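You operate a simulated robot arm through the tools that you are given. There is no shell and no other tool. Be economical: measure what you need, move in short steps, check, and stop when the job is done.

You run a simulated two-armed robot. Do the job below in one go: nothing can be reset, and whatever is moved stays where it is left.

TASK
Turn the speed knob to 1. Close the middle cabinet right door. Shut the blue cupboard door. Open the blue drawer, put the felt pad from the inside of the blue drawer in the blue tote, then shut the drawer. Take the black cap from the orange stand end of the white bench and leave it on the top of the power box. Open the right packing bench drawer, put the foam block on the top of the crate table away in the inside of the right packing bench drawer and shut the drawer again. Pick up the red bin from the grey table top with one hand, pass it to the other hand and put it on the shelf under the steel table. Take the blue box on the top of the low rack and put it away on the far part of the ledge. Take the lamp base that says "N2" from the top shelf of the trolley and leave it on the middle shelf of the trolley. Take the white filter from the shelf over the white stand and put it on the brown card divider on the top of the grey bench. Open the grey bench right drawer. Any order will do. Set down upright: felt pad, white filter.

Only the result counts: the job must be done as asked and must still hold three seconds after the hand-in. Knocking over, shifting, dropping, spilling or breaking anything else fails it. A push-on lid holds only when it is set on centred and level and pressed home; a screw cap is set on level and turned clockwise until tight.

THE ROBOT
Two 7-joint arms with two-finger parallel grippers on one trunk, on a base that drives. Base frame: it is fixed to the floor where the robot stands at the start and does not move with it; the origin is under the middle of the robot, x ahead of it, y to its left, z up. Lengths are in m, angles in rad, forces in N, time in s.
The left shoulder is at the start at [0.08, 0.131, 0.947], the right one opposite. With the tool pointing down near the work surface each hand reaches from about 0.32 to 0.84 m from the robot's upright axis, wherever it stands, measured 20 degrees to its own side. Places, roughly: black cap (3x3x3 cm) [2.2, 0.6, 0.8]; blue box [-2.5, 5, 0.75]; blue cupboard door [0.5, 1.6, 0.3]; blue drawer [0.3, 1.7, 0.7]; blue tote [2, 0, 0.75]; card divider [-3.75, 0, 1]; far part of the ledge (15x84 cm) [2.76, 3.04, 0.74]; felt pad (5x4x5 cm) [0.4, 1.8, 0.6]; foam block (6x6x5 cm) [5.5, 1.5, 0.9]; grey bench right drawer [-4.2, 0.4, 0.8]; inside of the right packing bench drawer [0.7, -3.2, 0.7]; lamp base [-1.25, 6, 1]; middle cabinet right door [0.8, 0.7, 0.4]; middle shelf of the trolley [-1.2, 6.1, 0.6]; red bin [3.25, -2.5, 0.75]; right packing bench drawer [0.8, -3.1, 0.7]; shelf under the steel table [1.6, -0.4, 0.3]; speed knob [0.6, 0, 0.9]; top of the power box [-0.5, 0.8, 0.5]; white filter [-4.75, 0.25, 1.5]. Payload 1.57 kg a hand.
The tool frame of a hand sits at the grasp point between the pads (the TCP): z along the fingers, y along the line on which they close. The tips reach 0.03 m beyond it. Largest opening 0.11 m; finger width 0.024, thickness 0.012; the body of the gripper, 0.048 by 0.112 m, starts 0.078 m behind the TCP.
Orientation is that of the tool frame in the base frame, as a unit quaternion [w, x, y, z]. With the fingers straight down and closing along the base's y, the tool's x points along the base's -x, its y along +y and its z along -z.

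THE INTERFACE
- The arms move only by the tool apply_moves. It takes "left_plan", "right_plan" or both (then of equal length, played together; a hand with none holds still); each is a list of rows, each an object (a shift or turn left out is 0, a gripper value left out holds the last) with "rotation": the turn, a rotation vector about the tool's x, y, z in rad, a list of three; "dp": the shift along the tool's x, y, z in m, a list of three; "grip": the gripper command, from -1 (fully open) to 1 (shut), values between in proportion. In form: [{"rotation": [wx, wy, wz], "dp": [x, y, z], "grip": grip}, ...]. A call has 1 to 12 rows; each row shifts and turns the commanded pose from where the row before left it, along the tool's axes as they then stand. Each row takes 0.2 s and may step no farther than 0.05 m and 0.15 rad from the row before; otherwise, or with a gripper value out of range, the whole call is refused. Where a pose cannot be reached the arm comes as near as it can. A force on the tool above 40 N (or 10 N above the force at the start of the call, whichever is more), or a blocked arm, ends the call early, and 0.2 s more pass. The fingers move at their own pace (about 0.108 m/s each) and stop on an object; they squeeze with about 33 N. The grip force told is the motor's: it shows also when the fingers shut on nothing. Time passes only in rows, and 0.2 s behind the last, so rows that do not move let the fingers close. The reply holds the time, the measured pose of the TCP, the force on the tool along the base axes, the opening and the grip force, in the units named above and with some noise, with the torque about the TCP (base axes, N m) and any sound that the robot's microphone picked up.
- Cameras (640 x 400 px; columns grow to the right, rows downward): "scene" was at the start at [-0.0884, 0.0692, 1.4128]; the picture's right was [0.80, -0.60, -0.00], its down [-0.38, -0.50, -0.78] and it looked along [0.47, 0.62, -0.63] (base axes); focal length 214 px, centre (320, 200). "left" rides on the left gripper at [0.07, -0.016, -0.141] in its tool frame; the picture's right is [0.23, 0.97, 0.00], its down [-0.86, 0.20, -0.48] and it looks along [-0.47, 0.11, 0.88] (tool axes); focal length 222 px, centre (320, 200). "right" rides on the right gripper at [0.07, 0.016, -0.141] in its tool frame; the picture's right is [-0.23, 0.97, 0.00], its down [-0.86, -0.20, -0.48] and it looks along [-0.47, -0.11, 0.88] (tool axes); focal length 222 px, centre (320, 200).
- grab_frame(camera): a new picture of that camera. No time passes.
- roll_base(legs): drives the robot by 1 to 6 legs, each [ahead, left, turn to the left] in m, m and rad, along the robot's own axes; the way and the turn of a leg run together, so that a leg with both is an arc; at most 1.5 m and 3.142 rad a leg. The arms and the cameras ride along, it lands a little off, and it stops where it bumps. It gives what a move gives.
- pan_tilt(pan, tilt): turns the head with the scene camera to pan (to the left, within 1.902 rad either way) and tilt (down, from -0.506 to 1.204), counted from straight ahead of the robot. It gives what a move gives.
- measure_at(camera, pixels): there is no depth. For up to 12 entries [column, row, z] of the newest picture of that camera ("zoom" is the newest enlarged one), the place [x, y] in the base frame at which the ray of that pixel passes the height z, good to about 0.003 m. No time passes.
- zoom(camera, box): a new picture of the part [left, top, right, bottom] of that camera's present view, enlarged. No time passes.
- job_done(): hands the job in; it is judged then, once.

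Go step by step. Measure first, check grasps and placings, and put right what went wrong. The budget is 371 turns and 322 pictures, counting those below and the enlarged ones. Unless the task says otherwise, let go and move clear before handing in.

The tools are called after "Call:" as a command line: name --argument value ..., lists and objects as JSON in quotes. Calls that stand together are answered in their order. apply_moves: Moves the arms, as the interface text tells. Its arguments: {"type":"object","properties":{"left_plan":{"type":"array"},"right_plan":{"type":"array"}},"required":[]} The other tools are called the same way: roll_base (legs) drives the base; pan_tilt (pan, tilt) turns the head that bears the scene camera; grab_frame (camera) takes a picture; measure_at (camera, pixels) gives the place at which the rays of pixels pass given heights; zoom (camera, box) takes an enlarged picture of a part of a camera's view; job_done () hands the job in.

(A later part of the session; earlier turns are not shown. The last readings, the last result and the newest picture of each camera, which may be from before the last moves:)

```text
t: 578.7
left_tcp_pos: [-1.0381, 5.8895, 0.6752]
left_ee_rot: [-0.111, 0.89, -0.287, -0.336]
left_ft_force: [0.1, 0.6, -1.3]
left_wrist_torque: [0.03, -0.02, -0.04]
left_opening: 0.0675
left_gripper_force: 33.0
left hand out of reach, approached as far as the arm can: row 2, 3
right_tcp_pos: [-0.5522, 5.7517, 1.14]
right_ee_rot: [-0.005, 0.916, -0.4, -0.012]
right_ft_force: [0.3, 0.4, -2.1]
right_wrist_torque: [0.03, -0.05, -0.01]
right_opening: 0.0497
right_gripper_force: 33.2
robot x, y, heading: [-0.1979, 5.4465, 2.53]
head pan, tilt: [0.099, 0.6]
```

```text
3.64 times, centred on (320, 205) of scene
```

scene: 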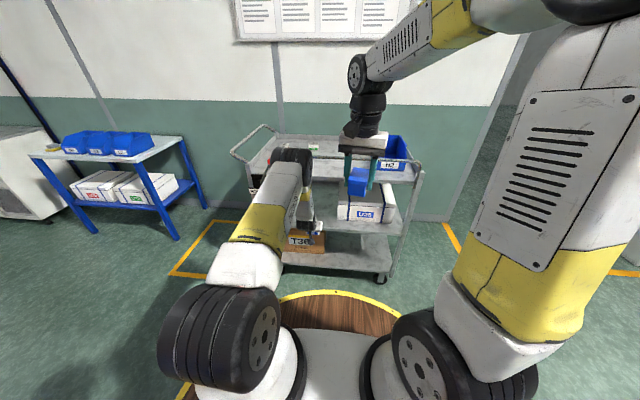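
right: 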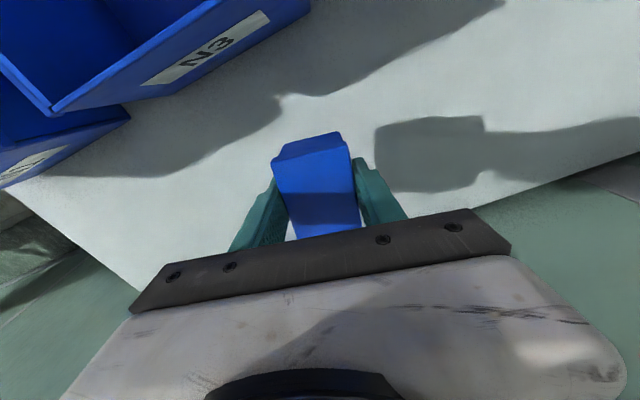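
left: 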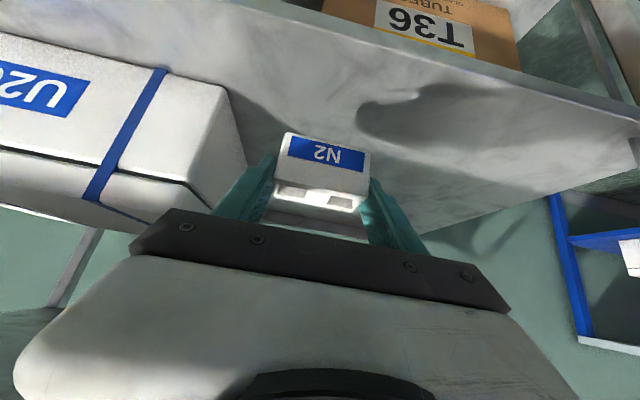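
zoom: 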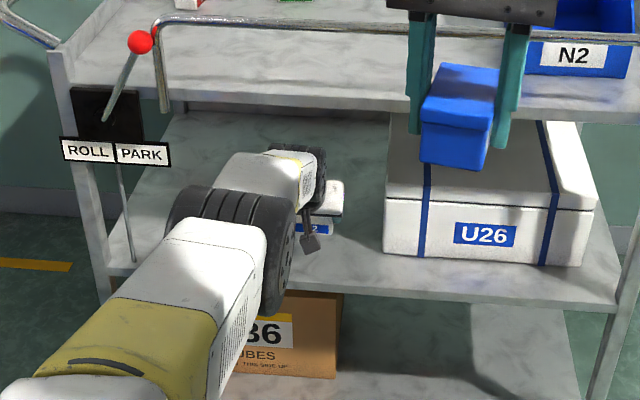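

The arm is at full reach with N2 just over the shelf edge. I'll move the base 0.06 m forward (and 2 cm left), then lower.

Call:
roll_base --legs '[[0.07, 0.03, 0]]'

Call:
apply_moves --left_plan '[{"dp": [0.0258, 0, 0.0306]}, {"dp": [0.0129, 0, 0.0153]}, {}]'

Call:
grab_frame --camera "left"

```text
t: 579.7
left_tcp_pos: [-1.1121, 5.9066, 0.6758]
left_ee_rot: [-0.11, 0.89, -0.288, -0.336]
left_ft_force: [0.4, 0.4, -0.3]
left_wrist_torque: [-0.02, 0.01, 0.02]
left_opening: 0.0677
left_gripper_force: 32.7
right_tcp_pos: [-0.6263, 5.7677, 1.1406]
right_ee_rot: [-0.005, 0.916, -0.401, -0.012]
right_ft_force: [0.2, -0.4, -1.4]
right_wrist_torque: [0.02, 0.02, 0.02]
right_opening: 0.0493
right_gripper_force: 33.0
robot x, y, heading: [-0.2671, 5.4599, 2.534]
head pan, tilt: [0.099, 0.6]
```

```text
t: 580.5
left_tcp_pos: [-1.0989, 5.8915, 0.6194]
left_ee_rot: [-0.11, 0.89, -0.288, -0.337]
left_ft_force: [0.4, -0.1, -1.3]
left_wrist_torque: [-0.05, -0.02, 0.0]
left_opening: 0.0677
left_gripper_force: 32.9
left hand out of reach, approached as far as the arm can: row 1, 2
right_tcp_pos: [-0.6258, 5.7684, 1.1418]
right_ee_rot: [-0.005, 0.916, -0.401, -0.013]
right_ft_force: [-0.1, 0.5, -1.4]
right_wrist_torque: [-0.05, -0.01, 0.01]
right_opening: 0.0496
right_gripper_force: 32.6
robot x, y, heading: [-0.2738, 5.4619, 2.526]
head pan, tilt: [0.099, 0.6]
```

```text
56 pictures are left
```

left: 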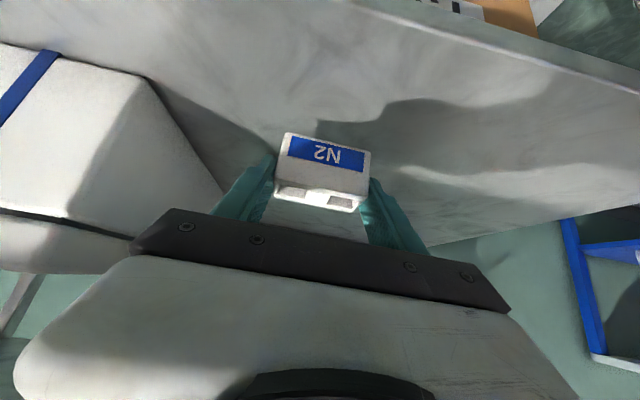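

Call:
roll_base --legs '[[0.03, 0, 0]]'

Call:
apply_moves --left_plan '[{"dp": [0.0098, 0, 0.0077]}, {"dp": [0.0065, 0, 0.0077]}, {"dp": [0.0032, 0, 0.0038]}, {"dp": [0.0032, 0, 0.0038]}, {"dp": [0.0032, 0, 0.0038]}, {"dp": [0.0032, 0, 0.0038]}, {"dp": [0.0032, 0, 0.0038]}]'

Call:
zoom --camera "scene" --box '[250, 150, 390, 260]'

```text
t: 581.4
left_tcp_pos: [-1.1242, 5.9094, 0.6207]
left_ee_rot: [-0.11, 0.89, -0.287, -0.337]
left_ft_force: [-0.4, -0.3, -0.2]
left_wrist_torque: [-0.03, -0.06, -0.01]
left_opening: 0.0675
left_gripper_force: 32.6
right_tcp_pos: [-0.6514, 5.7847, 1.1392]
right_ee_rot: [-0.005, 0.916, -0.4, -0.012]
right_ft_force: [1.1, -0.8, -2.2]
right_wrist_torque: [0.0, -0.02, -0.05]
right_opening: 0.0497
right_gripper_force: 32.9
robot x, y, heading: [-0.2942, 5.4808, 2.529]
head pan, tilt: [0.099, 0.6]
```

```text
t: 583.0
left_tcp_pos: [-1.1145, 5.906, 0.6005]
left_ee_rot: [-0.11, 0.89, -0.288, -0.337]
left_ft_force: [0.2, -0.4, -0.2]
left_wrist_torque: [0.0, 0.03, 0.0]
left_opening: 0.0678
left_gripper_force: 33.1
left hand out of reach, approached as far as the arm can: row 1, 2, 3, 4, 6
right_tcp_pos: [-0.6506, 5.7844, 1.1397]
right_ee_rot: [-0.005, 0.916, -0.4, -0.013]
right_ft_force: [-1.5, -0.1, -1.5]
right_wrist_torque: [0.0, -0.01, 0.03]
right_opening: 0.0497
right_gripper_force: 33.1
robot x, y, heading: [-0.293, 5.4808, 2.53]
head pan, tilt: [0.099, 0.6]
```

```text
3.64 times, centred on (320, 205) of scene
```

zoom: 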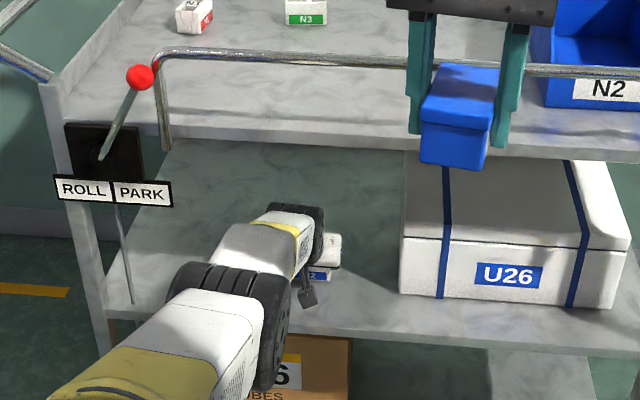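

Call:
apply_moves --left_plan '[{"dp": [0.0052, 0, 0.0061]}, {"dp": [0.0032, 0, 0.0038]}, {"dp": [0.0032, 0, 0.0038]}, {"dp": [0.0032, 0, 0.0038]}, {"dp": [0.0032, 0, 0.0038]}, {"dp": [0.0032, 0, 0.0038]}]'

```text
t: 584.4
left_tcp_pos: [-1.1088, 5.9079, 0.5904]
left_ee_rot: [-0.111, 0.889, -0.288, -0.339]
left_ft_force: [-3.6, -1.1, 8.6]
left_wrist_torque: [-0.08, 0.08, -0.01]
left_opening: 0.0677
left_gripper_force: 33.0
left hand out of reach, approached as far as the arm can: row 1, 3, 5, 6
right_tcp_pos: [-0.651, 5.7857, 1.1397]
right_ee_rot: [-0.006, 0.916, -0.401, -0.013]
right_ft_force: [-0.5, -0.6, -2.5]
right_wrist_torque: [0.02, -0.01, -0.04]
right_opening: 0.0496
right_gripper_force: 32.8
robot x, y, heading: [-0.2949, 5.482, 2.523]
head pan, tilt: [0.099, 0.6]
```

Contact with the shelf (8.6 N). I'll open the fingers, retract along the tool axis, and back the base out.

Call:
apply_moves --left_plan '[{"grip": -0.4}, {"grip": -0.6}, {"grip": -0.6}, {"dp": [0, 0, -0.02]}, {"dp": [0, 0, -0.02]}, {"dp": [0, 0, -0.02]}]'

Call:
roll_base --legs '[[-0.3, 0, 0]]'

Call:
zoom --camera "scene" --box '[250, 130, 410, 270]'

```text
t: 585.8
left_tcp_pos: [-1.111, 5.911, 0.608]
left_ee_rot: [-0.11, 0.89, -0.288, -0.337]
left_ft_force: [0.8, 0.2, 0.0]
left_wrist_torque: [0.02, 0.0, 0.04]
left_opening: 0.088
left_gripper_force: 0.1
left hand out of reach, approached as far as the arm can: row 4, 5, 6
right_tcp_pos: [-0.6513, 5.785, 1.1399]
right_ee_rot: [-0.005, 0.916, -0.4, -0.012]
right_ft_force: [-0.8, 0.0, -1.3]
right_wrist_torque: [0.0, -0.01, 0.0]
right_opening: 0.0495
right_gripper_force: 33.6
robot x, y, heading: [-0.2953, 5.4798, 2.529]
head pan, tilt: [0.099, 0.6]
```

```text
t: 587.6
left_tcp_pos: [-0.9478, 5.843, 0.6085]
left_ee_rot: [-0.116, 0.885, -0.301, -0.336]
left_ft_force: [0.3, -0.3, 0.5]
left_wrist_torque: [0.02, 0.01, -0.02]
left_opening: 0.0879
left_gripper_force: 0.0
right_tcp_pos: [-0.4918, 5.7013, 1.1404]
right_ee_rot: [-0.005, 0.91, -0.415, -0.012]
right_ft_force: [-0.6, -0.5, -2.2]
right_wrist_torque: [0.02, -0.03, -0.01]
right_opening: 0.0496
right_gripper_force: 33.1
robot x, y, heading: [-0.1437, 5.3821, 2.5]
head pan, tilt: [0.099, 0.6]
stopped in leg 1: the robot was blocked; the commanded pose is now the measured one
```

```text
2.86 times, centred on (330, 200) of scene
```

zoom: 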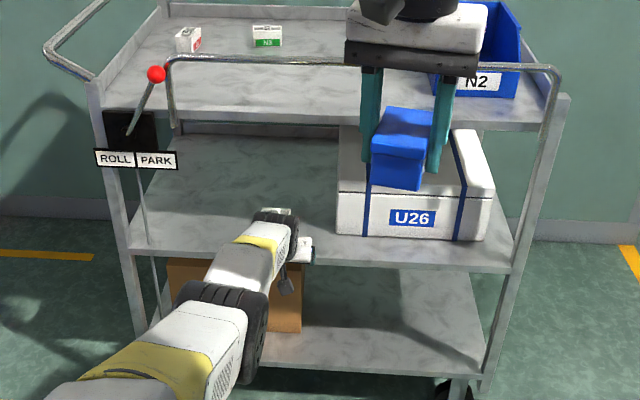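

The base bumped something behind at the end; the hand is out of the shelf. I'll raise the left hand with a little retreat and check N2.

Call:
apply_moves --left_plan '[{"dp": [-0.0072, 0, -0.0397]}, {"dp": [-0.0072, 0, -0.0397]}, {"dp": [-0.0072, 0, -0.0397]}, {"dp": [-0.0072, 0, -0.0397]}, {"dp": [-0.0072, 0, -0.0397]}, {"dp": [-0.0072, 0, -0.0397]}, {"dp": [-0.0258, 0, -0.0306]}, {"dp": [-0.0258, 0, -0.0306]}, {"dp": [-0.0258, 0, -0.0306]}, {"dp": [-0.0258, 0, -0.0306]}, {"dp": [-0.0258, 0, -0.0306]}, {"dp": [-0.0258, 0, -0.0306]}]'

Call:
grab_frame --camera "scene"

Call:
pan_tilt --pan -1.85 --tilt 0.7

Call:
grab_frame --camera "scene"

```text
t: 589.7
left_tcp_pos: [-0.9883, 5.8831, 0.8779]
left_ee_rot: [-0.112, 0.892, -0.301, -0.319]
left_ft_force: [6.7, -4.2, 2.9]
left_wrist_torque: [-0.09, 0.05, 0.38]
left_opening: 0.0879
left_gripper_force: 0.0
left hand out of reach, approached as far as the arm can: row 1, 2, 3, 4, 5, 6, 7, 8, 10
right_tcp_pos: [-0.4902, 5.7017, 1.1405]
right_ee_rot: [-0.005, 0.909, -0.416, -0.013]
right_ft_force: [-0.3, 0.4, -1.2]
right_wrist_torque: [-0.05, -0.05, -0.04]
right_opening: 0.0494
right_gripper_force: 32.9
robot x, y, heading: [-0.1444, 5.3864, 2.496]
head pan, tilt: [0.099, 0.6]
stopped in row 10 (left hand): the force on the tool passed its limit at 74 N (the readings are from after the stop); the commanded pose is now the measured one
```

```text
53 pictures are left
```

scene: 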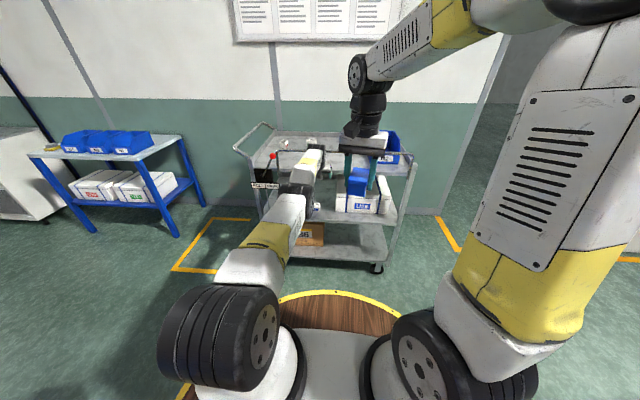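

```text
t: 591.6
left_tcp_pos: [-0.9877, 5.8839, 0.8782]
left_ee_rot: [-0.112, 0.892, -0.301, -0.319]
left_ft_force: [1.3, 0.3, -1.1]
left_wrist_torque: [0.06, -0.05, 0.05]
left_opening: 0.0882
left_gripper_force: 0.0
right_tcp_pos: [-0.491, 5.7011, 1.1397]
right_ee_rot: [-0.006, 0.91, -0.415, -0.013]
right_ft_force: [0.4, 0.4, -1.5]
right_wrist_torque: [0.0, 0.02, -0.02]
right_opening: 0.0497
right_gripper_force: 32.8
robot x, y, heading: [-0.1415, 5.3844, 2.498]
head pan, tilt: [-1.85, 0.7]
```

```text
52 pictures are left
```

scene: 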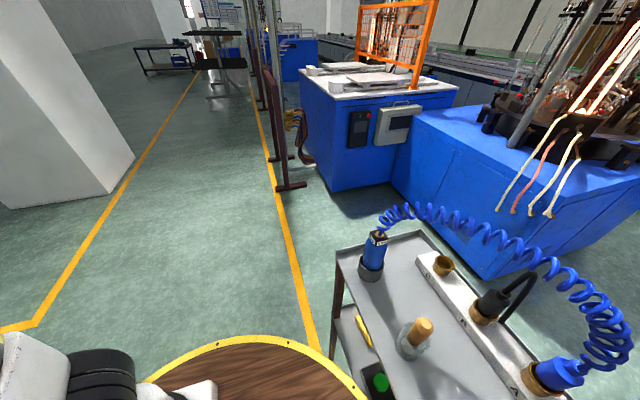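

A cart stands behind, which is what the base touched; its items look undisturbed. The left hand touched the trolley's edge while rising, so I'll pull it straight back first, then raise it.

Call:
apply_moves --left_plan '[{"dp": [0.03, 0, -0.026]}, {"dp": [0.03, 0, -0.026]}, {"dp": [0.03, 0, -0.026]}, {"dp": [0.03, 0, -0.026]}, {"dp": [0.03, 0, -0.026]}]'

Call:
pan_tilt --pan 0.1 --tilt 0.6

Call:
grab_frame --camera "scene"

```text
t: 592.8
left_tcp_pos: [-0.9855, 5.8862, 0.8773]
left_ee_rot: [-0.111, 0.892, -0.301, -0.318]
left_ft_force: [0.0, 0.0, -0.3]
left_wrist_torque: [0.02, 0.0, -0.02]
left_opening: 0.0877
left_gripper_force: 0.0
left hand out of reach, approached as far as the arm can: row 1, 2, 3, 4, 5
right_tcp_pos: [-0.4884, 5.7005, 1.1401]
right_ee_rot: [-0.006, 0.91, -0.415, -0.012]
right_ft_force: [0.5, 0.4, -2.0]
right_wrist_torque: [-0.01, 0.0, 0.0]
right_opening: 0.0496
right_gripper_force: 32.4
robot x, y, heading: [-0.1426, 5.3835, 2.497]
head pan, tilt: [-1.85, 0.7]
```

```text
t: 594.7
left_tcp_pos: [-0.9845, 5.8861, 0.8777]
left_ee_rot: [-0.111, 0.892, -0.301, -0.32]
left_ft_force: [0.9, -0.3, 0.0]
left_wrist_torque: [0.02, 0.0, 0.03]
left_opening: 0.0878
left_gripper_force: 0.0
right_tcp_pos: [-0.4908, 5.7026, 1.1405]
right_ee_rot: [-0.006, 0.909, -0.416, -0.014]
right_ft_force: [0.7, 0.2, -1.9]
right_wrist_torque: [-0.01, -0.02, 0.02]
right_opening: 0.0498
right_gripper_force: 32.6
robot x, y, heading: [-0.1428, 5.3837, 2.501]
head pan, tilt: [0.099, 0.6]
```

```text
51 pictures are left
```

scene: 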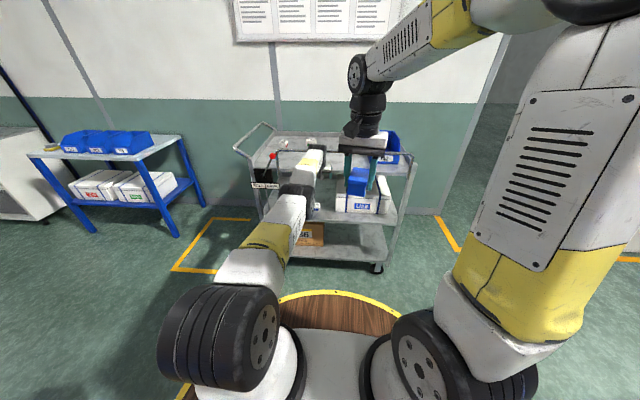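

Call:
zoom --camera "scene" --box '[230, 120, 370, 250]'

Call:
grab_frame --camera "left"

```text
3.08 times, centred on (300, 185) of scene
```

zoom: 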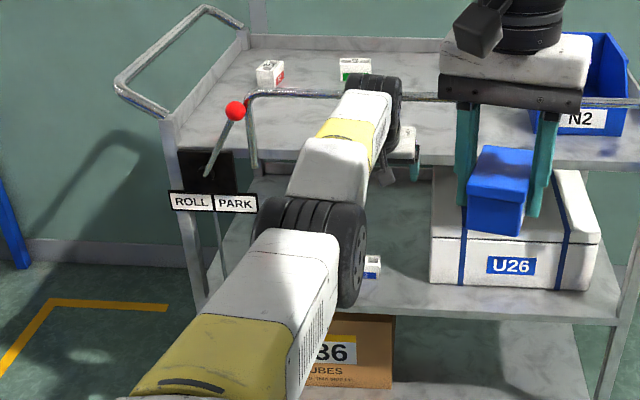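

```text
49 pictures are left
```

left: 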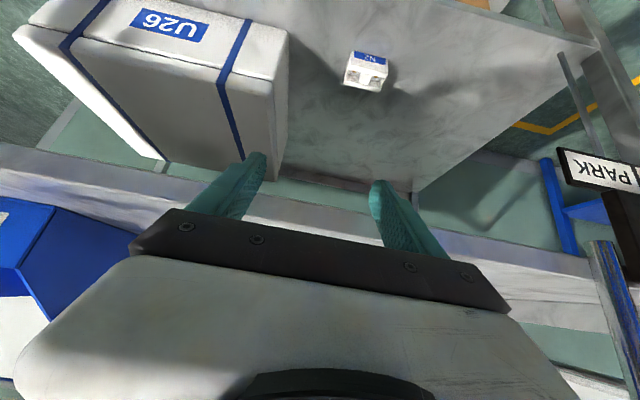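

N2 is safely on the middle shelf. The left arm is fully stretched (singular), so I'll free it by moving the base diagonally back-left, away from the cart.

Call:
roll_base --legs '[[-0.06, 0.06, 0], [-0.08, 0.02, 0]]'

Call:
grab_frame --camera "left"

```text
t: 595.4
left_tcp_pos: [-0.9882, 5.8813, 0.8769]
left_ee_rot: [-0.112, 0.892, -0.299, -0.319]
left_ft_force: [-0.2, -0.6, 0.2]
left_wrist_torque: [0.02, 0.0, -0.03]
left_opening: 0.088
left_gripper_force: 0.1
right_tcp_pos: [-0.4921, 5.6992, 1.14]
right_ee_rot: [-0.005, 0.91, -0.413, -0.013]
right_ft_force: [-0.3, -0.1, -0.7]
right_wrist_torque: [0.0, -0.04, -0.03]
right_opening: 0.0497
right_gripper_force: 33.5
robot x, y, heading: [-0.1442, 5.3804, 2.503]
head pan, tilt: [0.099, 0.6]
stopped in leg 1: the robot was blocked; the commanded pose is now the measured one
```

```text
48 pictures are left
```

left: 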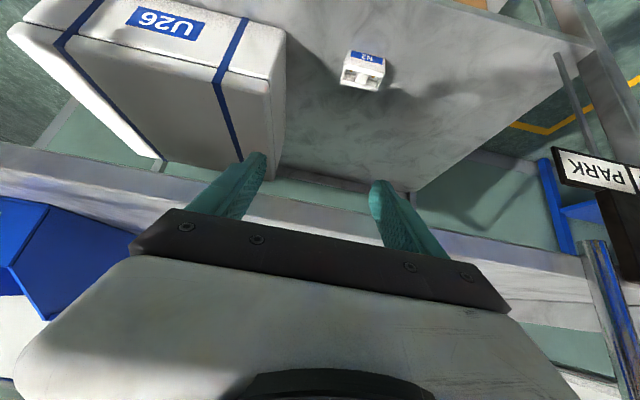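

Call:
apply_moves --left_plan '[{"rotation": [0, -0.12, 0], "dp": [0.02, 0.02, -0.03]}, {"rotation": [0, -0.12, 0], "dp": [0.02, 0.02, -0.03]}, {"rotation": [0, -0.12, 0], "dp": [0.02, 0.02, -0.03]}, {"dp": [0.02, 0, -0.04]}, {"dp": [0.02, 0, -0.04]}, {}]'

Call:
zoom --camera "scene" --box '[220, 120, 380, 270]'

```text
t: 595.8
left_tcp_pos: [-1.0009, 5.8795, 0.8693]
left_ee_rot: [-0.122, 0.884, -0.295, -0.34]
left_ft_force: [0.5, -0.3, 0.5]
left_wrist_torque: [0.0, 0.03, 0.01]
left_opening: 0.0882
left_gripper_force: 0.2
left hand out of reach, approached as far as the arm can: row 1
right_tcp_pos: [-0.4923, 5.6991, 1.1404]
right_ee_rot: [-0.004, 0.91, -0.413, -0.012]
right_ft_force: [0.8, 0.4, -1.4]
right_wrist_torque: [-0.01, 0.04, -0.02]
right_opening: 0.0496
right_gripper_force: 33.0
robot x, y, heading: [-0.145, 5.386, 2.503]
head pan, tilt: [0.099, 0.6]
stopped in row 1 (left hand): the force on the tool passed its limit at 128 N (the readings are from after the stop); the commanded pose is now the measured one
```

```text
2.67 times, centred on (300, 195) of scene
```

zoom: 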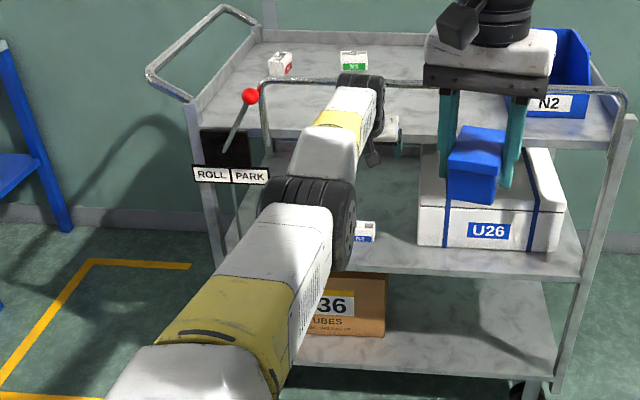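

The solver is stuck with the arm straight and the hand 2 cm from the rail. I'll rotate the base slightly left, which swings the hand away from the trolley edge.

Call:
roll_base --legs '[[0, 0, 0.15]]'

Call:
apply_moves --left_plan '[{"dp": [0, 0, -0.02]}, {"dp": [0, 0, -0.04]}, {"dp": [0, 0, -0.04]}, {"dp": [0, 0, -0.04]}, {}]'

Call:
zoom --camera "scene" --box '[200, 120, 400, 290]'

```text
t: 596.9
left_tcp_pos: [-1.0683, 5.7405, 0.8694]
left_ee_rot: [-0.095, 0.905, -0.224, -0.348]
left_ft_force: [0.1, 0.5, 0.1]
left_wrist_torque: [0.01, -0.01, 0.04]
left_opening: 0.0879
left_gripper_force: 0.1
right_tcp_pos: [-0.5366, 5.6414, 1.1405]
right_ee_rot: [-0.005, 0.94, -0.342, -0.014]
right_ft_force: [0.9, 0.0, -1.1]
right_wrist_torque: [-0.02, -0.01, 0.0]
right_opening: 0.0495
right_gripper_force: 33.0
robot x, y, heading: [-0.1457, 5.3821, 2.658]
head pan, tilt: [0.099, 0.6]
```

```text
t: 598.1
left_tcp_pos: [-1.065, 5.742, 0.9778]
left_ee_rot: [-0.095, 0.905, -0.225, -0.347]
left_ft_force: [0.1, -0.2, -0.7]
left_wrist_torque: [0.0, 0.02, 0.01]
left_opening: 0.088
left_gripper_force: 0.0
left hand out of reach, approached as far as the arm can: row 1, 2, 3, 4
right_tcp_pos: [-0.5369, 5.6413, 1.1414]
right_ee_rot: [-0.004, 0.94, -0.341, -0.013]
right_ft_force: [0.6, 0.3, -1.3]
right_wrist_torque: [-0.05, 0.01, 0.02]
right_opening: 0.0497
right_gripper_force: 33.3
robot x, y, heading: [-0.1458, 5.3835, 2.654]
head pan, tilt: [0.099, 0.6]
```

```text
2.35 times, centred on (300, 205) of scene
```

zoom: 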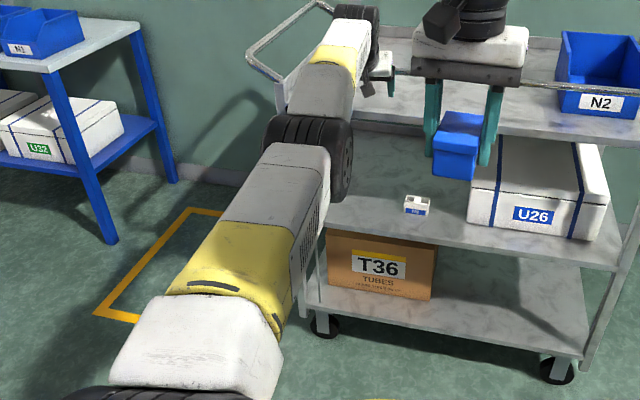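

N2 is clearly on the middle shelf. The hand can rise freely now; I'll go straight up above the rail.

Call:
apply_moves --left_plan '[{"dp": [-0.0267, 0, -0.0298]}, {"dp": [-0.0267, 0, -0.0298]}, {"dp": [-0.0267, 0, -0.0298]}, {"dp": [-0.0267, 0, -0.0298]}, {"dp": [-0.02, 0, -0.035]}, {"dp": [-0.01, 0, -0.04]}, {"dp": [0, 0, -0.045]}]'

Call:
zoom --camera "scene" --box '[200, 90, 400, 260]'

```text
t: 598.6
left_tcp_pos: [-1.0571, 5.7349, 1.0113]
left_ee_rot: [-0.086, 0.912, -0.229, -0.329]
left_ft_force: [0.1, -0.5, -0.5]
left_wrist_torque: [0.07, 0.1, -0.02]
left_opening: 0.0876
left_gripper_force: 0.0
left hand out of reach, approached as far as the arm can: row 2
right_tcp_pos: [-0.5369, 5.6405, 1.1399]
right_ee_rot: [-0.004, 0.94, -0.342, -0.013]
right_ft_force: [-0.8, 0.0, -1.4]
right_wrist_torque: [-0.04, 0.01, -0.04]
right_opening: 0.0496
right_gripper_force: 32.1
robot x, y, heading: [-0.1436, 5.3836, 2.652]
head pan, tilt: [0.099, 0.6]
stopped in row 2 (left hand): the force on the tool passed its limit at 71 N (the readings are from after the stop); the commanded pose is now the measured one
```

```text
2.35 times, centred on (300, 175) of scene
```

zoom: 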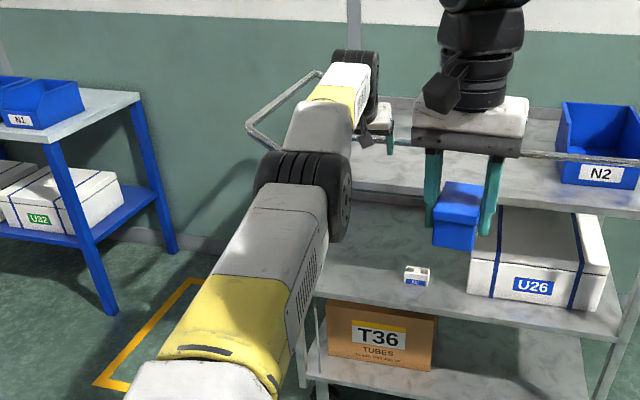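

Call:
apply_moves --left_plan '[{"dp": [0.03, 0.02, -0.026]}, {"dp": [0.03, 0.02, -0.026]}, {"dp": [0.03, 0.02, -0.026]}, {"dp": [0.03, -0.02, -0.026]}, {"dp": [0.03, -0.02, -0.026]}, {"dp": [0.03, -0.02, -0.026]}, {"dp": [0.03, 0, -0.026]}, {"dp": [0.03, 0, -0.026]}, {}]'

```text
t: 600.6
left_tcp_pos: [-1.0452, 5.7334, 1.0614]
left_ee_rot: [-0.086, 0.912, -0.229, -0.329]
left_ft_force: [-0.8, -0.4, -1.2]
left_wrist_torque: [0.01, 0.04, 0.02]
left_opening: 0.088
left_gripper_force: 0.0
left hand out of reach, approached as far as the arm can: row 1, 2, 3, 4, 5, 6, 7, 8
right_tcp_pos: [-0.5367, 5.6419, 1.1397]
right_ee_rot: [-0.005, 0.939, -0.342, -0.013]
right_ft_force: [-0.6, -0.6, -2.7]
right_wrist_torque: [-0.03, 0.0, 0.03]
right_opening: 0.0496
right_gripper_force: 33.3
robot x, y, heading: [-0.1487, 5.3833, 2.658]
head pan, tilt: [0.099, 0.6]
```

The hand is rising and is now about level with clearing the rail. I'll continue up so it clears completely.

Call:
apply_moves --left_plan '[{"dp": [-0.0267, 0, -0.0298]}, {"dp": [-0.0267, 0, -0.0298]}, {"dp": [-0.0267, 0, -0.0298]}, {"dp": [-0.0267, 0, -0.0298]}, {"dp": [-0.0267, 0, -0.0298]}, {}]'

Call:
zoom --camera "scene" --box '[200, 90, 400, 260]'

```text
t: 602.0
left_tcp_pos: [-0.9957, 5.7054, 1.2368]
left_ee_rot: [-0.087, 0.912, -0.229, -0.329]
left_ft_force: [-0.8, 0.5, 1.0]
left_wrist_torque: [0.0, 0.01, 0.0]
left_opening: 0.0879
left_gripper_force: 0.1
left hand out of reach, approached as far as the arm can: row 1, 2, 3, 4, 5
right_tcp_pos: [-0.5365, 5.6409, 1.1407]
right_ee_rot: [-0.004, 0.94, -0.341, -0.014]
right_ft_force: [-1.0, -0.6, -2.3]
right_wrist_torque: [0.0, 0.02, 0.01]
right_opening: 0.0494
right_gripper_force: 33.0
robot x, y, heading: [-0.1443, 5.3814, 2.654]
head pan, tilt: [0.099, 0.6]
```

```text
2.35 times, centred on (300, 175) of scene
```

zoom: 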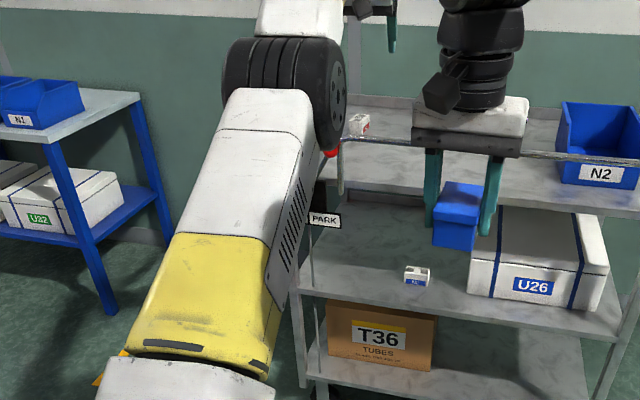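

The hand is clear. I'll bring it back and make it vertical.

Call:
apply_moves --left_plan '[{"dp": [0.03, 0, -0.026]}, {"dp": [0.03, 0, -0.026]}, {"dp": [0.03, 0, -0.026]}, {"dp": [0.03, 0, -0.026]}, {"dp": [0.03, 0, -0.026]}, {"dp": [0.03, 0, -0.026]}, {"rotation": [0, 0.145, 0], "dp": [0.02, 0, -0.02]}, {"rotation": [0, 0.145, 0], "dp": [0.02, 0, 0]}, {"rotation": [0, 0.145, 0], "dp": [0.02, 0, 0]}, {"rotation": [0, 0.145, 0], "dp": [0.02, 0, 0]}, {"rotation": [0, 0.145, 0]}, {}]'

Call:
pan_tilt --pan -1.7 --tilt 0.6

Call:
grab_frame --camera "scene"

```text
t: 604.6
left_tcp_pos: [-0.7134, 5.5497, 1.2193]
left_ee_rot: [0.0, 0.97, -0.244, 0.017]
left_ft_force: [0.4, -0.3, -0.2]
left_wrist_torque: [0.04, 0.01, 0.04]
left_opening: 0.0881
left_gripper_force: 0.1
right_tcp_pos: [-0.538, 5.6406, 1.1403]
right_ee_rot: [-0.004, 0.94, -0.342, -0.014]
right_ft_force: [-0.2, 0.0, -2.1]
right_wrist_torque: [-0.03, -0.04, 0.02]
right_opening: 0.0494
right_gripper_force: 33.0
robot x, y, heading: [-0.1468, 5.3831, 2.658]
head pan, tilt: [0.099, 0.6]
```

```text
t: 606.4
left_tcp_pos: [-0.7139, 5.5499, 1.2208]
left_ee_rot: [0.0, 0.97, -0.244, 0.016]
left_ft_force: [0.4, 0.0, 0.3]
left_wrist_torque: [0.01, 0.04, -0.01]
left_opening: 0.088
left_gripper_force: 0.0
right_tcp_pos: [-0.5363, 5.6407, 1.1398]
right_ee_rot: [-0.004, 0.94, -0.342, -0.014]
right_ft_force: [0.7, -0.4, -1.5]
right_wrist_torque: [-0.01, -0.01, -0.03]
right_opening: 0.0498
right_gripper_force: 32.6
robot x, y, heading: [-0.1423, 5.3845, 2.66]
head pan, tilt: [-1.7, 0.6]
```

```text
43 pictures are left
```

scene: 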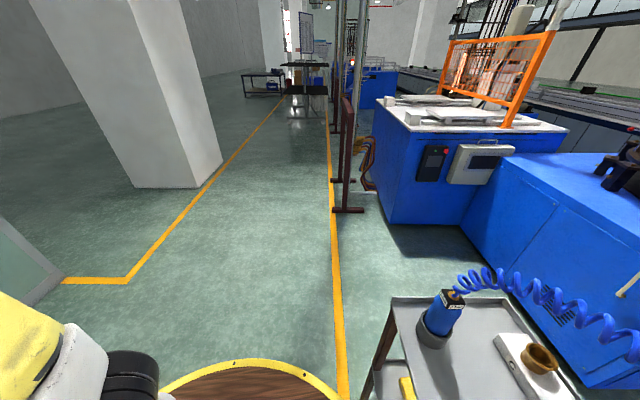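

The cart is undisturbed. Now I'll carry the blue box to the ledge via the route I came, starting back down this aisle.

Call:
roll_base --legs '[[0.22, 0, 0], [0, 0, 1.43], [1.45, 0, 0], [1.45, 0, 0]]'

```text
t: 625.3
left_tcp_pos: [-2.2802, 2.5732, 1.2204]
left_ee_rot: [-0.01, 0.886, 0.464, 0.011]
left_ft_force: [-0.2, -0.1, 0.1]
left_wrist_torque: [-0.04, 0.01, 0.02]
left_opening: 0.0877
left_gripper_force: 0.0
right_tcp_pos: [-2.3495, 2.7599, 1.1403]
right_ee_rot: [0.006, 0.928, 0.371, -0.013]
right_ft_force: [-0.5, 0.2, -1.7]
right_wrist_torque: [0.01, -0.03, 0.02]
right_opening: 0.0498
right_gripper_force: 33.3
robot x, y, heading: [-2.0481, 3.1187, -2.165]
head pan, tilt: [-1.7, 0.6]
```

Call:
roll_base --legs '[[1.45, 0, 0], [0.52, 0, 0], [0, 1.45, 0], [0, 1.45, 0], [0, 0.5, 0]]'

```text
t: 651.1
left_tcp_pos: [-0.4225, -0.8341, 1.22]
left_ee_rot: [-0.01, 0.87, 0.493, 0.011]
left_ft_force: [-0.6, 0.0, -0.2]
left_wrist_torque: [-0.02, 0.05, -0.01]
left_opening: 0.0879
left_gripper_force: 0.1
right_tcp_pos: [-0.5067, -0.6531, 1.1407]
right_ee_rot: [0.006, 0.915, 0.402, -0.012]
right_ft_force: [-0.3, -0.3, -1.4]
right_wrist_torque: [0.02, -0.02, -0.02]
right_opening: 0.0497
right_gripper_force: 33.0
robot x, y, heading: [-0.2335, -0.2734, -2.094]
head pan, tilt: [-1.7, 0.6]
```

Call:
roll_base --legs '[[0, 0, 3.03]]'

Call:
pan_tilt --pan -0.05 --tilt 0.35

Call:
grab_frame --camera "scene"

```text
t: 658.5
left_tcp_pos: [0.0436, 0.2529, 1.2196]
left_ee_rot: [-0.012, -0.426, 0.905, -0.009]
left_ft_force: [0.5, 0.0, -0.3]
left_wrist_torque: [0.04, 0.0, 0.02]
left_opening: 0.0878
left_gripper_force: 0.1
right_tcp_pos: [0.0981, 0.0615, 1.1401]
right_ee_rot: [0.013, -0.332, 0.943, 0.005]
right_ft_force: [-0.1, 0.7, -1.0]
right_wrist_torque: [0.05, -0.03, -0.02]
right_opening: 0.0496
right_gripper_force: 33.0
robot x, y, heading: [-0.2328, -0.2711, 0.895]
head pan, tilt: [-1.7, 0.6]
```

```text
t: 660.2
left_tcp_pos: [0.0432, 0.2538, 1.2207]
left_ee_rot: [-0.012, -0.426, 0.905, -0.01]
left_ft_force: [0.4, 0.7, -0.1]
left_wrist_torque: [0.02, 0.01, 0.01]
left_opening: 0.0882
left_gripper_force: 0.0
right_tcp_pos: [0.0963, 0.0619, 1.1413]
right_ee_rot: [0.013, -0.332, 0.943, 0.006]
right_ft_force: [0.6, 0.0, -1.2]
right_wrist_torque: [0.01, 0.01, 0.01]
right_opening: 0.0499
right_gripper_force: 32.4
robot x, y, heading: [-0.2365, -0.2751, 0.89]
head pan, tilt: [-0.051, 0.351]
```

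```text
42 pictures are left
```

scene: 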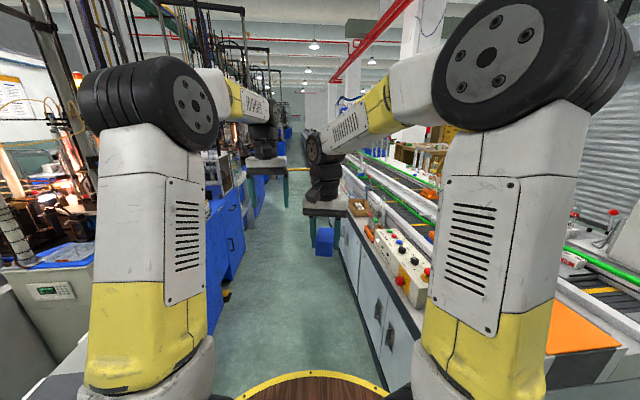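

Call:
roll_base --legs '[[0, 0, 0.055], [1.4, 0.06, 0], [1.4, 0.03, 0], [1.0, 0, 0]]'

Call:
pan_tilt --pan -0.7 --tilt 0.65

Call:
grab_frame --camera "scene"

```text
t: 679.0
left_tcp_pos: [2.1329, 3.4276, 1.2206]
left_ee_rot: [-0.012, -0.457, 0.889, -0.01]
left_ft_force: [0.3, -0.1, 0.3]
left_wrist_torque: [-0.02, 0.02, -0.02]
left_opening: 0.0882
left_gripper_force: 0.1
right_tcp_pos: [2.2011, 3.2419, 1.1409]
right_ee_rot: [0.012, -0.365, 0.931, 0.006]
right_ft_force: [0.0, 1.0, -1.4]
right_wrist_torque: [0.01, -0.01, 0.02]
right_opening: 0.0497
right_gripper_force: 33.1
robot x, y, heading: [1.8933, 2.8856, 0.967]
head pan, tilt: [-0.051, 0.351]
```

```text
t: 680.1
left_tcp_pos: [2.1326, 3.4277, 1.2198]
left_ee_rot: [-0.011, -0.457, 0.889, -0.01]
left_ft_force: [0.7, 0.3, 0.0]
left_wrist_torque: [-0.03, -0.02, 0.04]
left_opening: 0.0879
left_gripper_force: 0.1
right_tcp_pos: [2.2005, 3.2409, 1.1404]
right_ee_rot: [0.013, -0.364, 0.931, 0.005]
right_ft_force: [0.2, -0.3, -1.8]
right_wrist_torque: [0.01, 0.04, 0.0]
right_opening: 0.0499
right_gripper_force: 32.9
robot x, y, heading: [1.8946, 2.8836, 0.959]
head pan, tilt: [-0.7, 0.649]
```

```text
41 pictures are left
```

scene: 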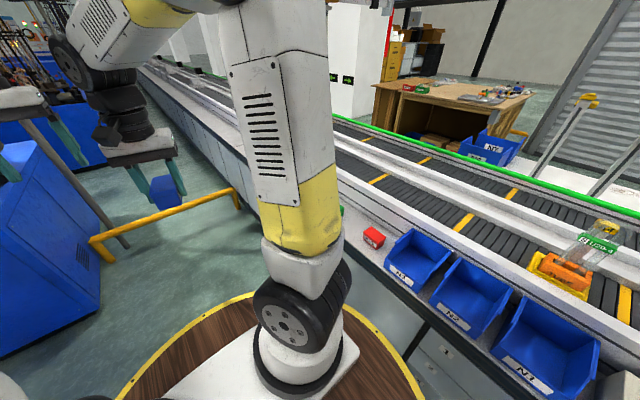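

Call:
measure_at --camera "scene" --pixels '[[92, 240, 0.4], [232, 192, 0.4], [374, 245, 0.74], [374, 245, 0.8], [340, 245, 0.8], [415, 290, 0.8], [335, 180, 0.8]]'

Call:
zoom --camera "scene" --box '[130, 50, 430, 300]'

```text
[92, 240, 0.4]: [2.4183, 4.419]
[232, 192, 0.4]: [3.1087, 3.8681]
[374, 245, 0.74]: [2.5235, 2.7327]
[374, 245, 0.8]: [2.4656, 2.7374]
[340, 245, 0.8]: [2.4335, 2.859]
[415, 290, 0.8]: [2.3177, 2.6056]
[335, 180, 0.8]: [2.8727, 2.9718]
```

```text
1.60 times, centred on (280, 175) of scene
```

zoom: 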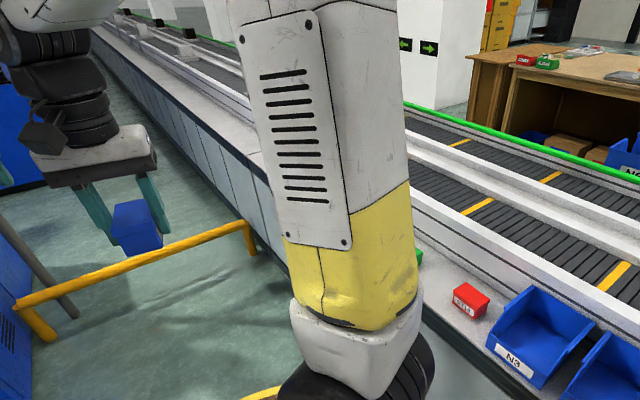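

Call:
roll_base --legs '[[0.5, 0, 0], [0, 0, -1.58]]'

Call:
pan_tilt --pan 0.0 --tilt 0.8

Call:
grab_frame --camera "scene"

Call:
grab_frame --camera "right"

```text
t: 686.8
left_tcp_pos: [2.7221, 3.0518, 1.2198]
left_ee_rot: [-0.015, 0.307, 0.952, 0.0]
left_ft_force: [-0.3, 0.3, 0.2]
left_wrist_torque: [-0.02, 0.0, -0.02]
left_opening: 0.0881
left_gripper_force: 0.1
right_tcp_pos: [2.5357, 2.9863, 1.1408]
right_ee_rot: [0.013, 0.401, 0.916, -0.005]
right_ft_force: [0.1, 0.5, -1.4]
right_wrist_torque: [0.0, -0.01, -0.01]
right_opening: 0.0496
right_gripper_force: 32.9
robot x, y, heading: [2.1803, 3.2925, -0.613]
head pan, tilt: [-0.7, 0.649]
```

```text
t: 687.9
left_tcp_pos: [2.7222, 3.0529, 1.2206]
left_ee_rot: [-0.014, 0.307, 0.952, 0.002]
left_ft_force: [0.4, 0.6, 0.4]
left_wrist_torque: [0.02, -0.02, -0.02]
left_opening: 0.088
left_gripper_force: 0.1
right_tcp_pos: [2.5344, 2.9862, 1.1417]
right_ee_rot: [0.013, 0.402, 0.916, -0.005]
right_ft_force: [1.2, 0.0, -1.8]
right_wrist_torque: [0.01, 0.0, -0.03]
right_opening: 0.0494
right_gripper_force: 33.4
robot x, y, heading: [2.1819, 3.2913, -0.616]
head pan, tilt: [0.0, 0.799]
```

```text
39 pictures are left
```

scene: 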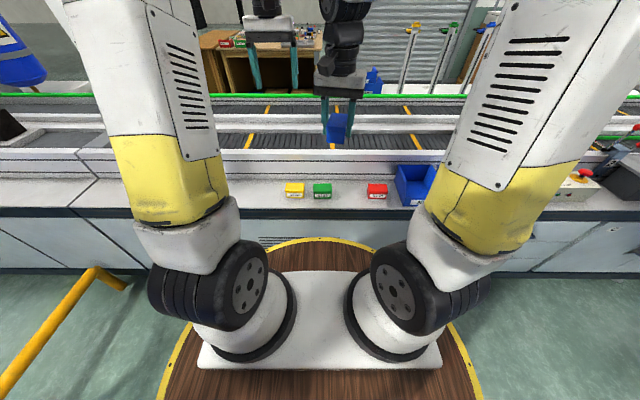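

```text
38 pictures are left
```

right: 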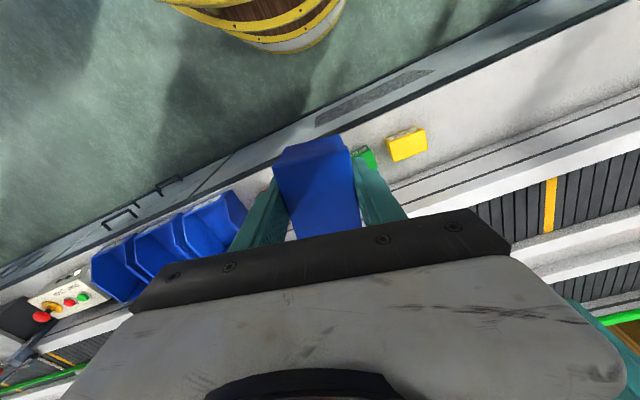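

Call:
measure_at --camera "scene" --pixels '[[295, 195, 0.75], [322, 195, 0.75], [377, 195, 0.75], [250, 190, 0.75], [250, 205, 0.75], [250, 181, 0.75], [130, 190, 0.75], [415, 205, 0.75]]'

Call:
measure_at --camera "right" --pixels '[[407, 144, 0.75], [407, 144, 0.8], [365, 155, 0.75], [480, 130, 0.75], [430, 120, 0.75], [470, 165, 0.75]]'

Call:
zoom --camera "scene" --box '[140, 150, 460, 250]'

```text
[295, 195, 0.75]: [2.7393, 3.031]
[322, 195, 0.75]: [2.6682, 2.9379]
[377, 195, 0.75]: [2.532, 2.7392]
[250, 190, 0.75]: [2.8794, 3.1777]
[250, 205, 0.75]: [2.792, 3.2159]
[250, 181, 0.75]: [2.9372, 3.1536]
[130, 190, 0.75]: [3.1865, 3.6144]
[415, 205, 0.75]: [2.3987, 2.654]
```

```text
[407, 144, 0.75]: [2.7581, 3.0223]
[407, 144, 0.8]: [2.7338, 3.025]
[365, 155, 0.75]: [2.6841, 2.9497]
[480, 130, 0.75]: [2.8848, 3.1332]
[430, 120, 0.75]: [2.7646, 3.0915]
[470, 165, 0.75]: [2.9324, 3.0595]
```

```text
2.00 times, centred on (300, 200) of scene
```

zoom: 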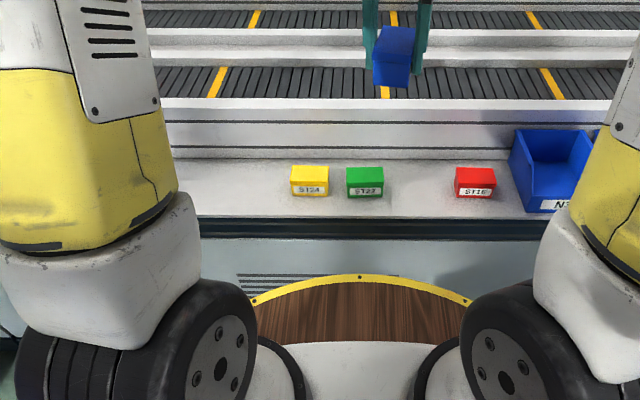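

The ledge strip spans n 0.38–0.534 with boxes ST24, ST22 and ST16 on it; there's free space left of ST24. I'll shift left so the right hand can place the blue box at about d=4.2.

Call:
roll_base --legs '[[0, 0.35, 0]]'

```text
t: 690.1
left_tcp_pos: [2.9227, 3.3366, 1.2201]
left_ee_rot: [-0.015, 0.307, 0.951, 0.001]
left_ft_force: [-0.6, 0.4, -0.6]
left_wrist_torque: [0.0, -0.03, -0.01]
left_opening: 0.0877
left_gripper_force: 0.0
right_tcp_pos: [2.7348, 3.2699, 1.141]
right_ee_rot: [0.013, 0.403, 0.915, -0.005]
right_ft_force: [0.2, 0.5, -1.3]
right_wrist_torque: [0.0, -0.01, 0.02]
right_opening: 0.0493
right_gripper_force: 33.0
robot x, y, heading: [2.3808, 3.579, -0.612]
head pan, tilt: [0.0, 0.799]
```

Call:
apply_moves --right_plan '[{"dp": [-0.039, -0.0061, 0]}, {"dp": [-0.039, -0.0061, 0]}, {"dp": [-0.039, -0.0061, 0]}, {"dp": [-0.038, -0.0061, 0]}, {"rotation": [0, 0, -0.1], "dp": [0, 0, 0.04]}, {"rotation": [0, 0, -0.1], "dp": [0, 0, 0.05]}, {"dp": [0, 0, 0.05]}, {"dp": [0, 0, 0.05]}, {"dp": [0, 0, 0.05]}]'

Call:
grab_frame --camera "right"

Call:
zoom --camera "scene" --box '[220, 120, 460, 270]'

```text
t: 692.1
left_tcp_pos: [2.9217, 3.337, 1.2208]
left_ee_rot: [-0.015, 0.307, 0.951, 0.001]
left_ft_force: [-0.8, -0.4, -0.2]
left_wrist_torque: [0.0, 0.0, 0.03]
left_opening: 0.088
left_gripper_force: 0.0
right_tcp_pos: [2.8242, 3.1354, 0.9033]
right_ee_rot: [0.013, 0.309, 0.951, -0.005]
right_ft_force: [0.9, 0.2, -1.0]
right_wrist_torque: [0.01, -0.01, 0.0]
right_opening: 0.0495
right_gripper_force: 33.2
robot x, y, heading: [2.3786, 3.5791, -0.614]
head pan, tilt: [0.0, 0.799]
```

```text
36 pictures are left
```

right: 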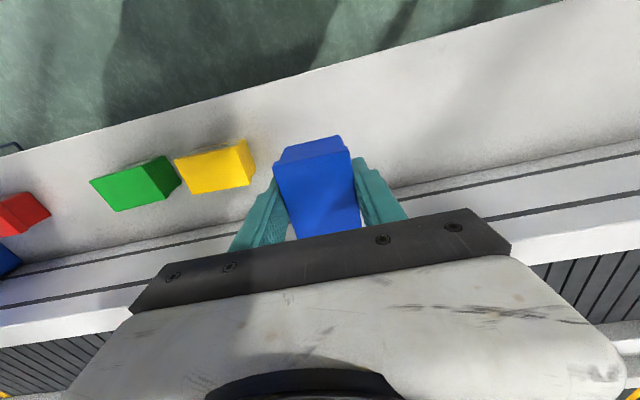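

```text
2.67 times, centred on (340, 195) of scene
```

zoom: 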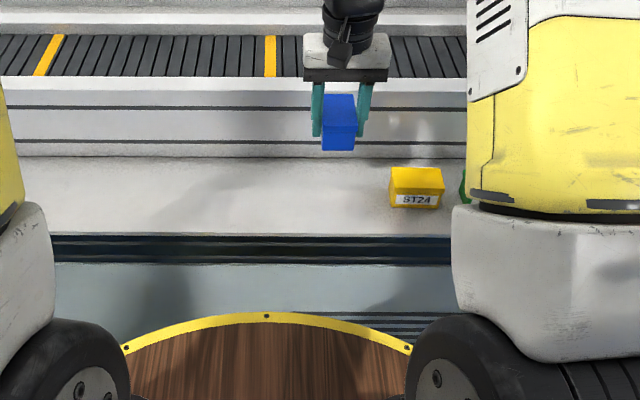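

Call:
apply_moves --right_plan '[{"dp": [0.006, 0, 0.05]}, {"dp": [0, 0, 0.04]}, {"dp": [0, 0, 0.015]}, {"dp": [0, 0, 0.005]}, {"dp": [0, 0, 0.005]}, {"dp": [0, 0, 0.005]}, {"dp": [0, 0, 0.005]}, {"dp": [0, 0, 0.005]}]'

Call:
zoom --camera "scene" --box '[220, 120, 460, 270]'

```text
refused: row 1 steps farther than a row can; nothing moved
```

```text
2.67 times, centred on (340, 195) of scene
```

zoom: 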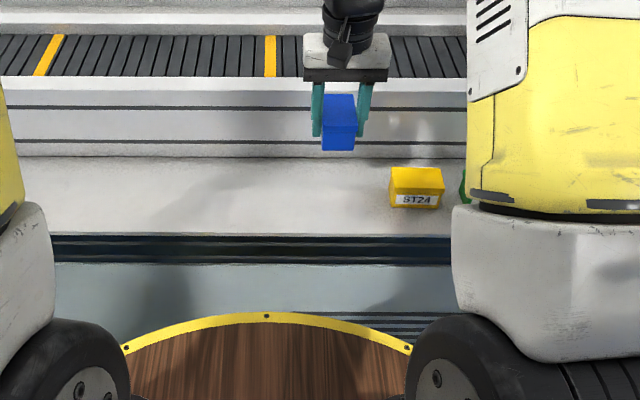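

Call:
apply_moves --right_plan '[{"dp": [0.006, 0, 0.045]}, {"dp": [0, 0, 0.04]}, {"dp": [0, 0, 0.015]}, {"dp": [0, 0, 0.005]}, {"dp": [0, 0, 0.005]}, {"dp": [0, 0, 0.005]}, {"dp": [0, 0, 0.005]}, {"dp": [0, 0, 0.005]}]'

Call:
zoom --camera "scene" --box '[220, 120, 460, 270]'

```text
t: 694.0
left_tcp_pos: [2.9216, 3.3373, 1.22]
left_ee_rot: [-0.015, 0.308, 0.951, 0.001]
left_ft_force: [-0.1, -0.9, -0.9]
left_wrist_torque: [0.0, -0.01, 0.01]
left_opening: 0.088
left_gripper_force: 0.1
right_tcp_pos: [2.8234, 3.1365, 0.7793]
right_ee_rot: [0.013, 0.309, 0.951, -0.006]
right_ft_force: [-0.5, 0.3, -2.5]
right_wrist_torque: [0.0, 0.04, 0.04]
right_opening: 0.0496
right_gripper_force: 33.0
robot x, y, heading: [2.3812, 3.5752, -0.615]
head pan, tilt: [0.0, 0.799]
```

```text
2.67 times, centred on (340, 195) of scene
```

zoom: 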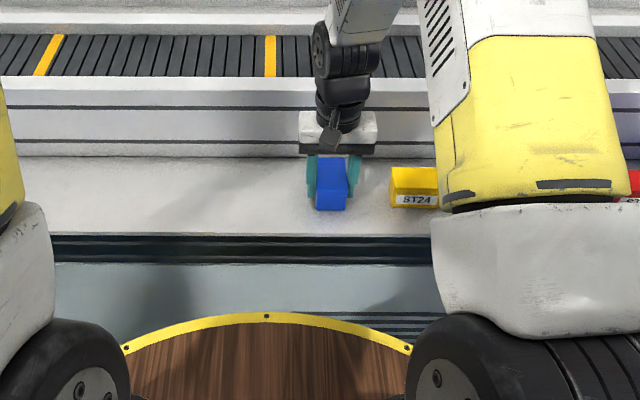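

Nearly there with no contact yet; I'll lower in small steps until it touches.

Call:
apply_moves --right_plan '[{"dp": [0, 0, 0.005]}, {"dp": [0, 0, 0.005]}, {"dp": [0, 0, 0.005]}, {"dp": [0, 0, 0.005]}, {"dp": [0, 0, 0.005]}]'

```text
t: 694.7
left_tcp_pos: [2.9227, 3.3389, 1.2195]
left_ee_rot: [-0.015, 0.308, 0.951, 0.002]
left_ft_force: [0.4, 0.0, 0.9]
left_wrist_torque: [-0.02, -0.01, 0.0]
left_opening: 0.0881
left_gripper_force: 0.0
right_tcp_pos: [2.8275, 3.1365, 0.7694]
right_ee_rot: [0.016, 0.309, 0.951, -0.006]
right_ft_force: [-1.8, 0.6, 9.5]
right_wrist_torque: [0.08, 0.28, -0.04]
right_opening: 0.0494
right_gripper_force: 33.0
robot x, y, heading: [2.3812, 3.5749, -0.61]
head pan, tilt: [0.0, 0.799]
stopped in row 3 (right hand): the force on the tool passed its limit at 53 N (the readings are from after the stop); the commanded pose is now the measured one
```

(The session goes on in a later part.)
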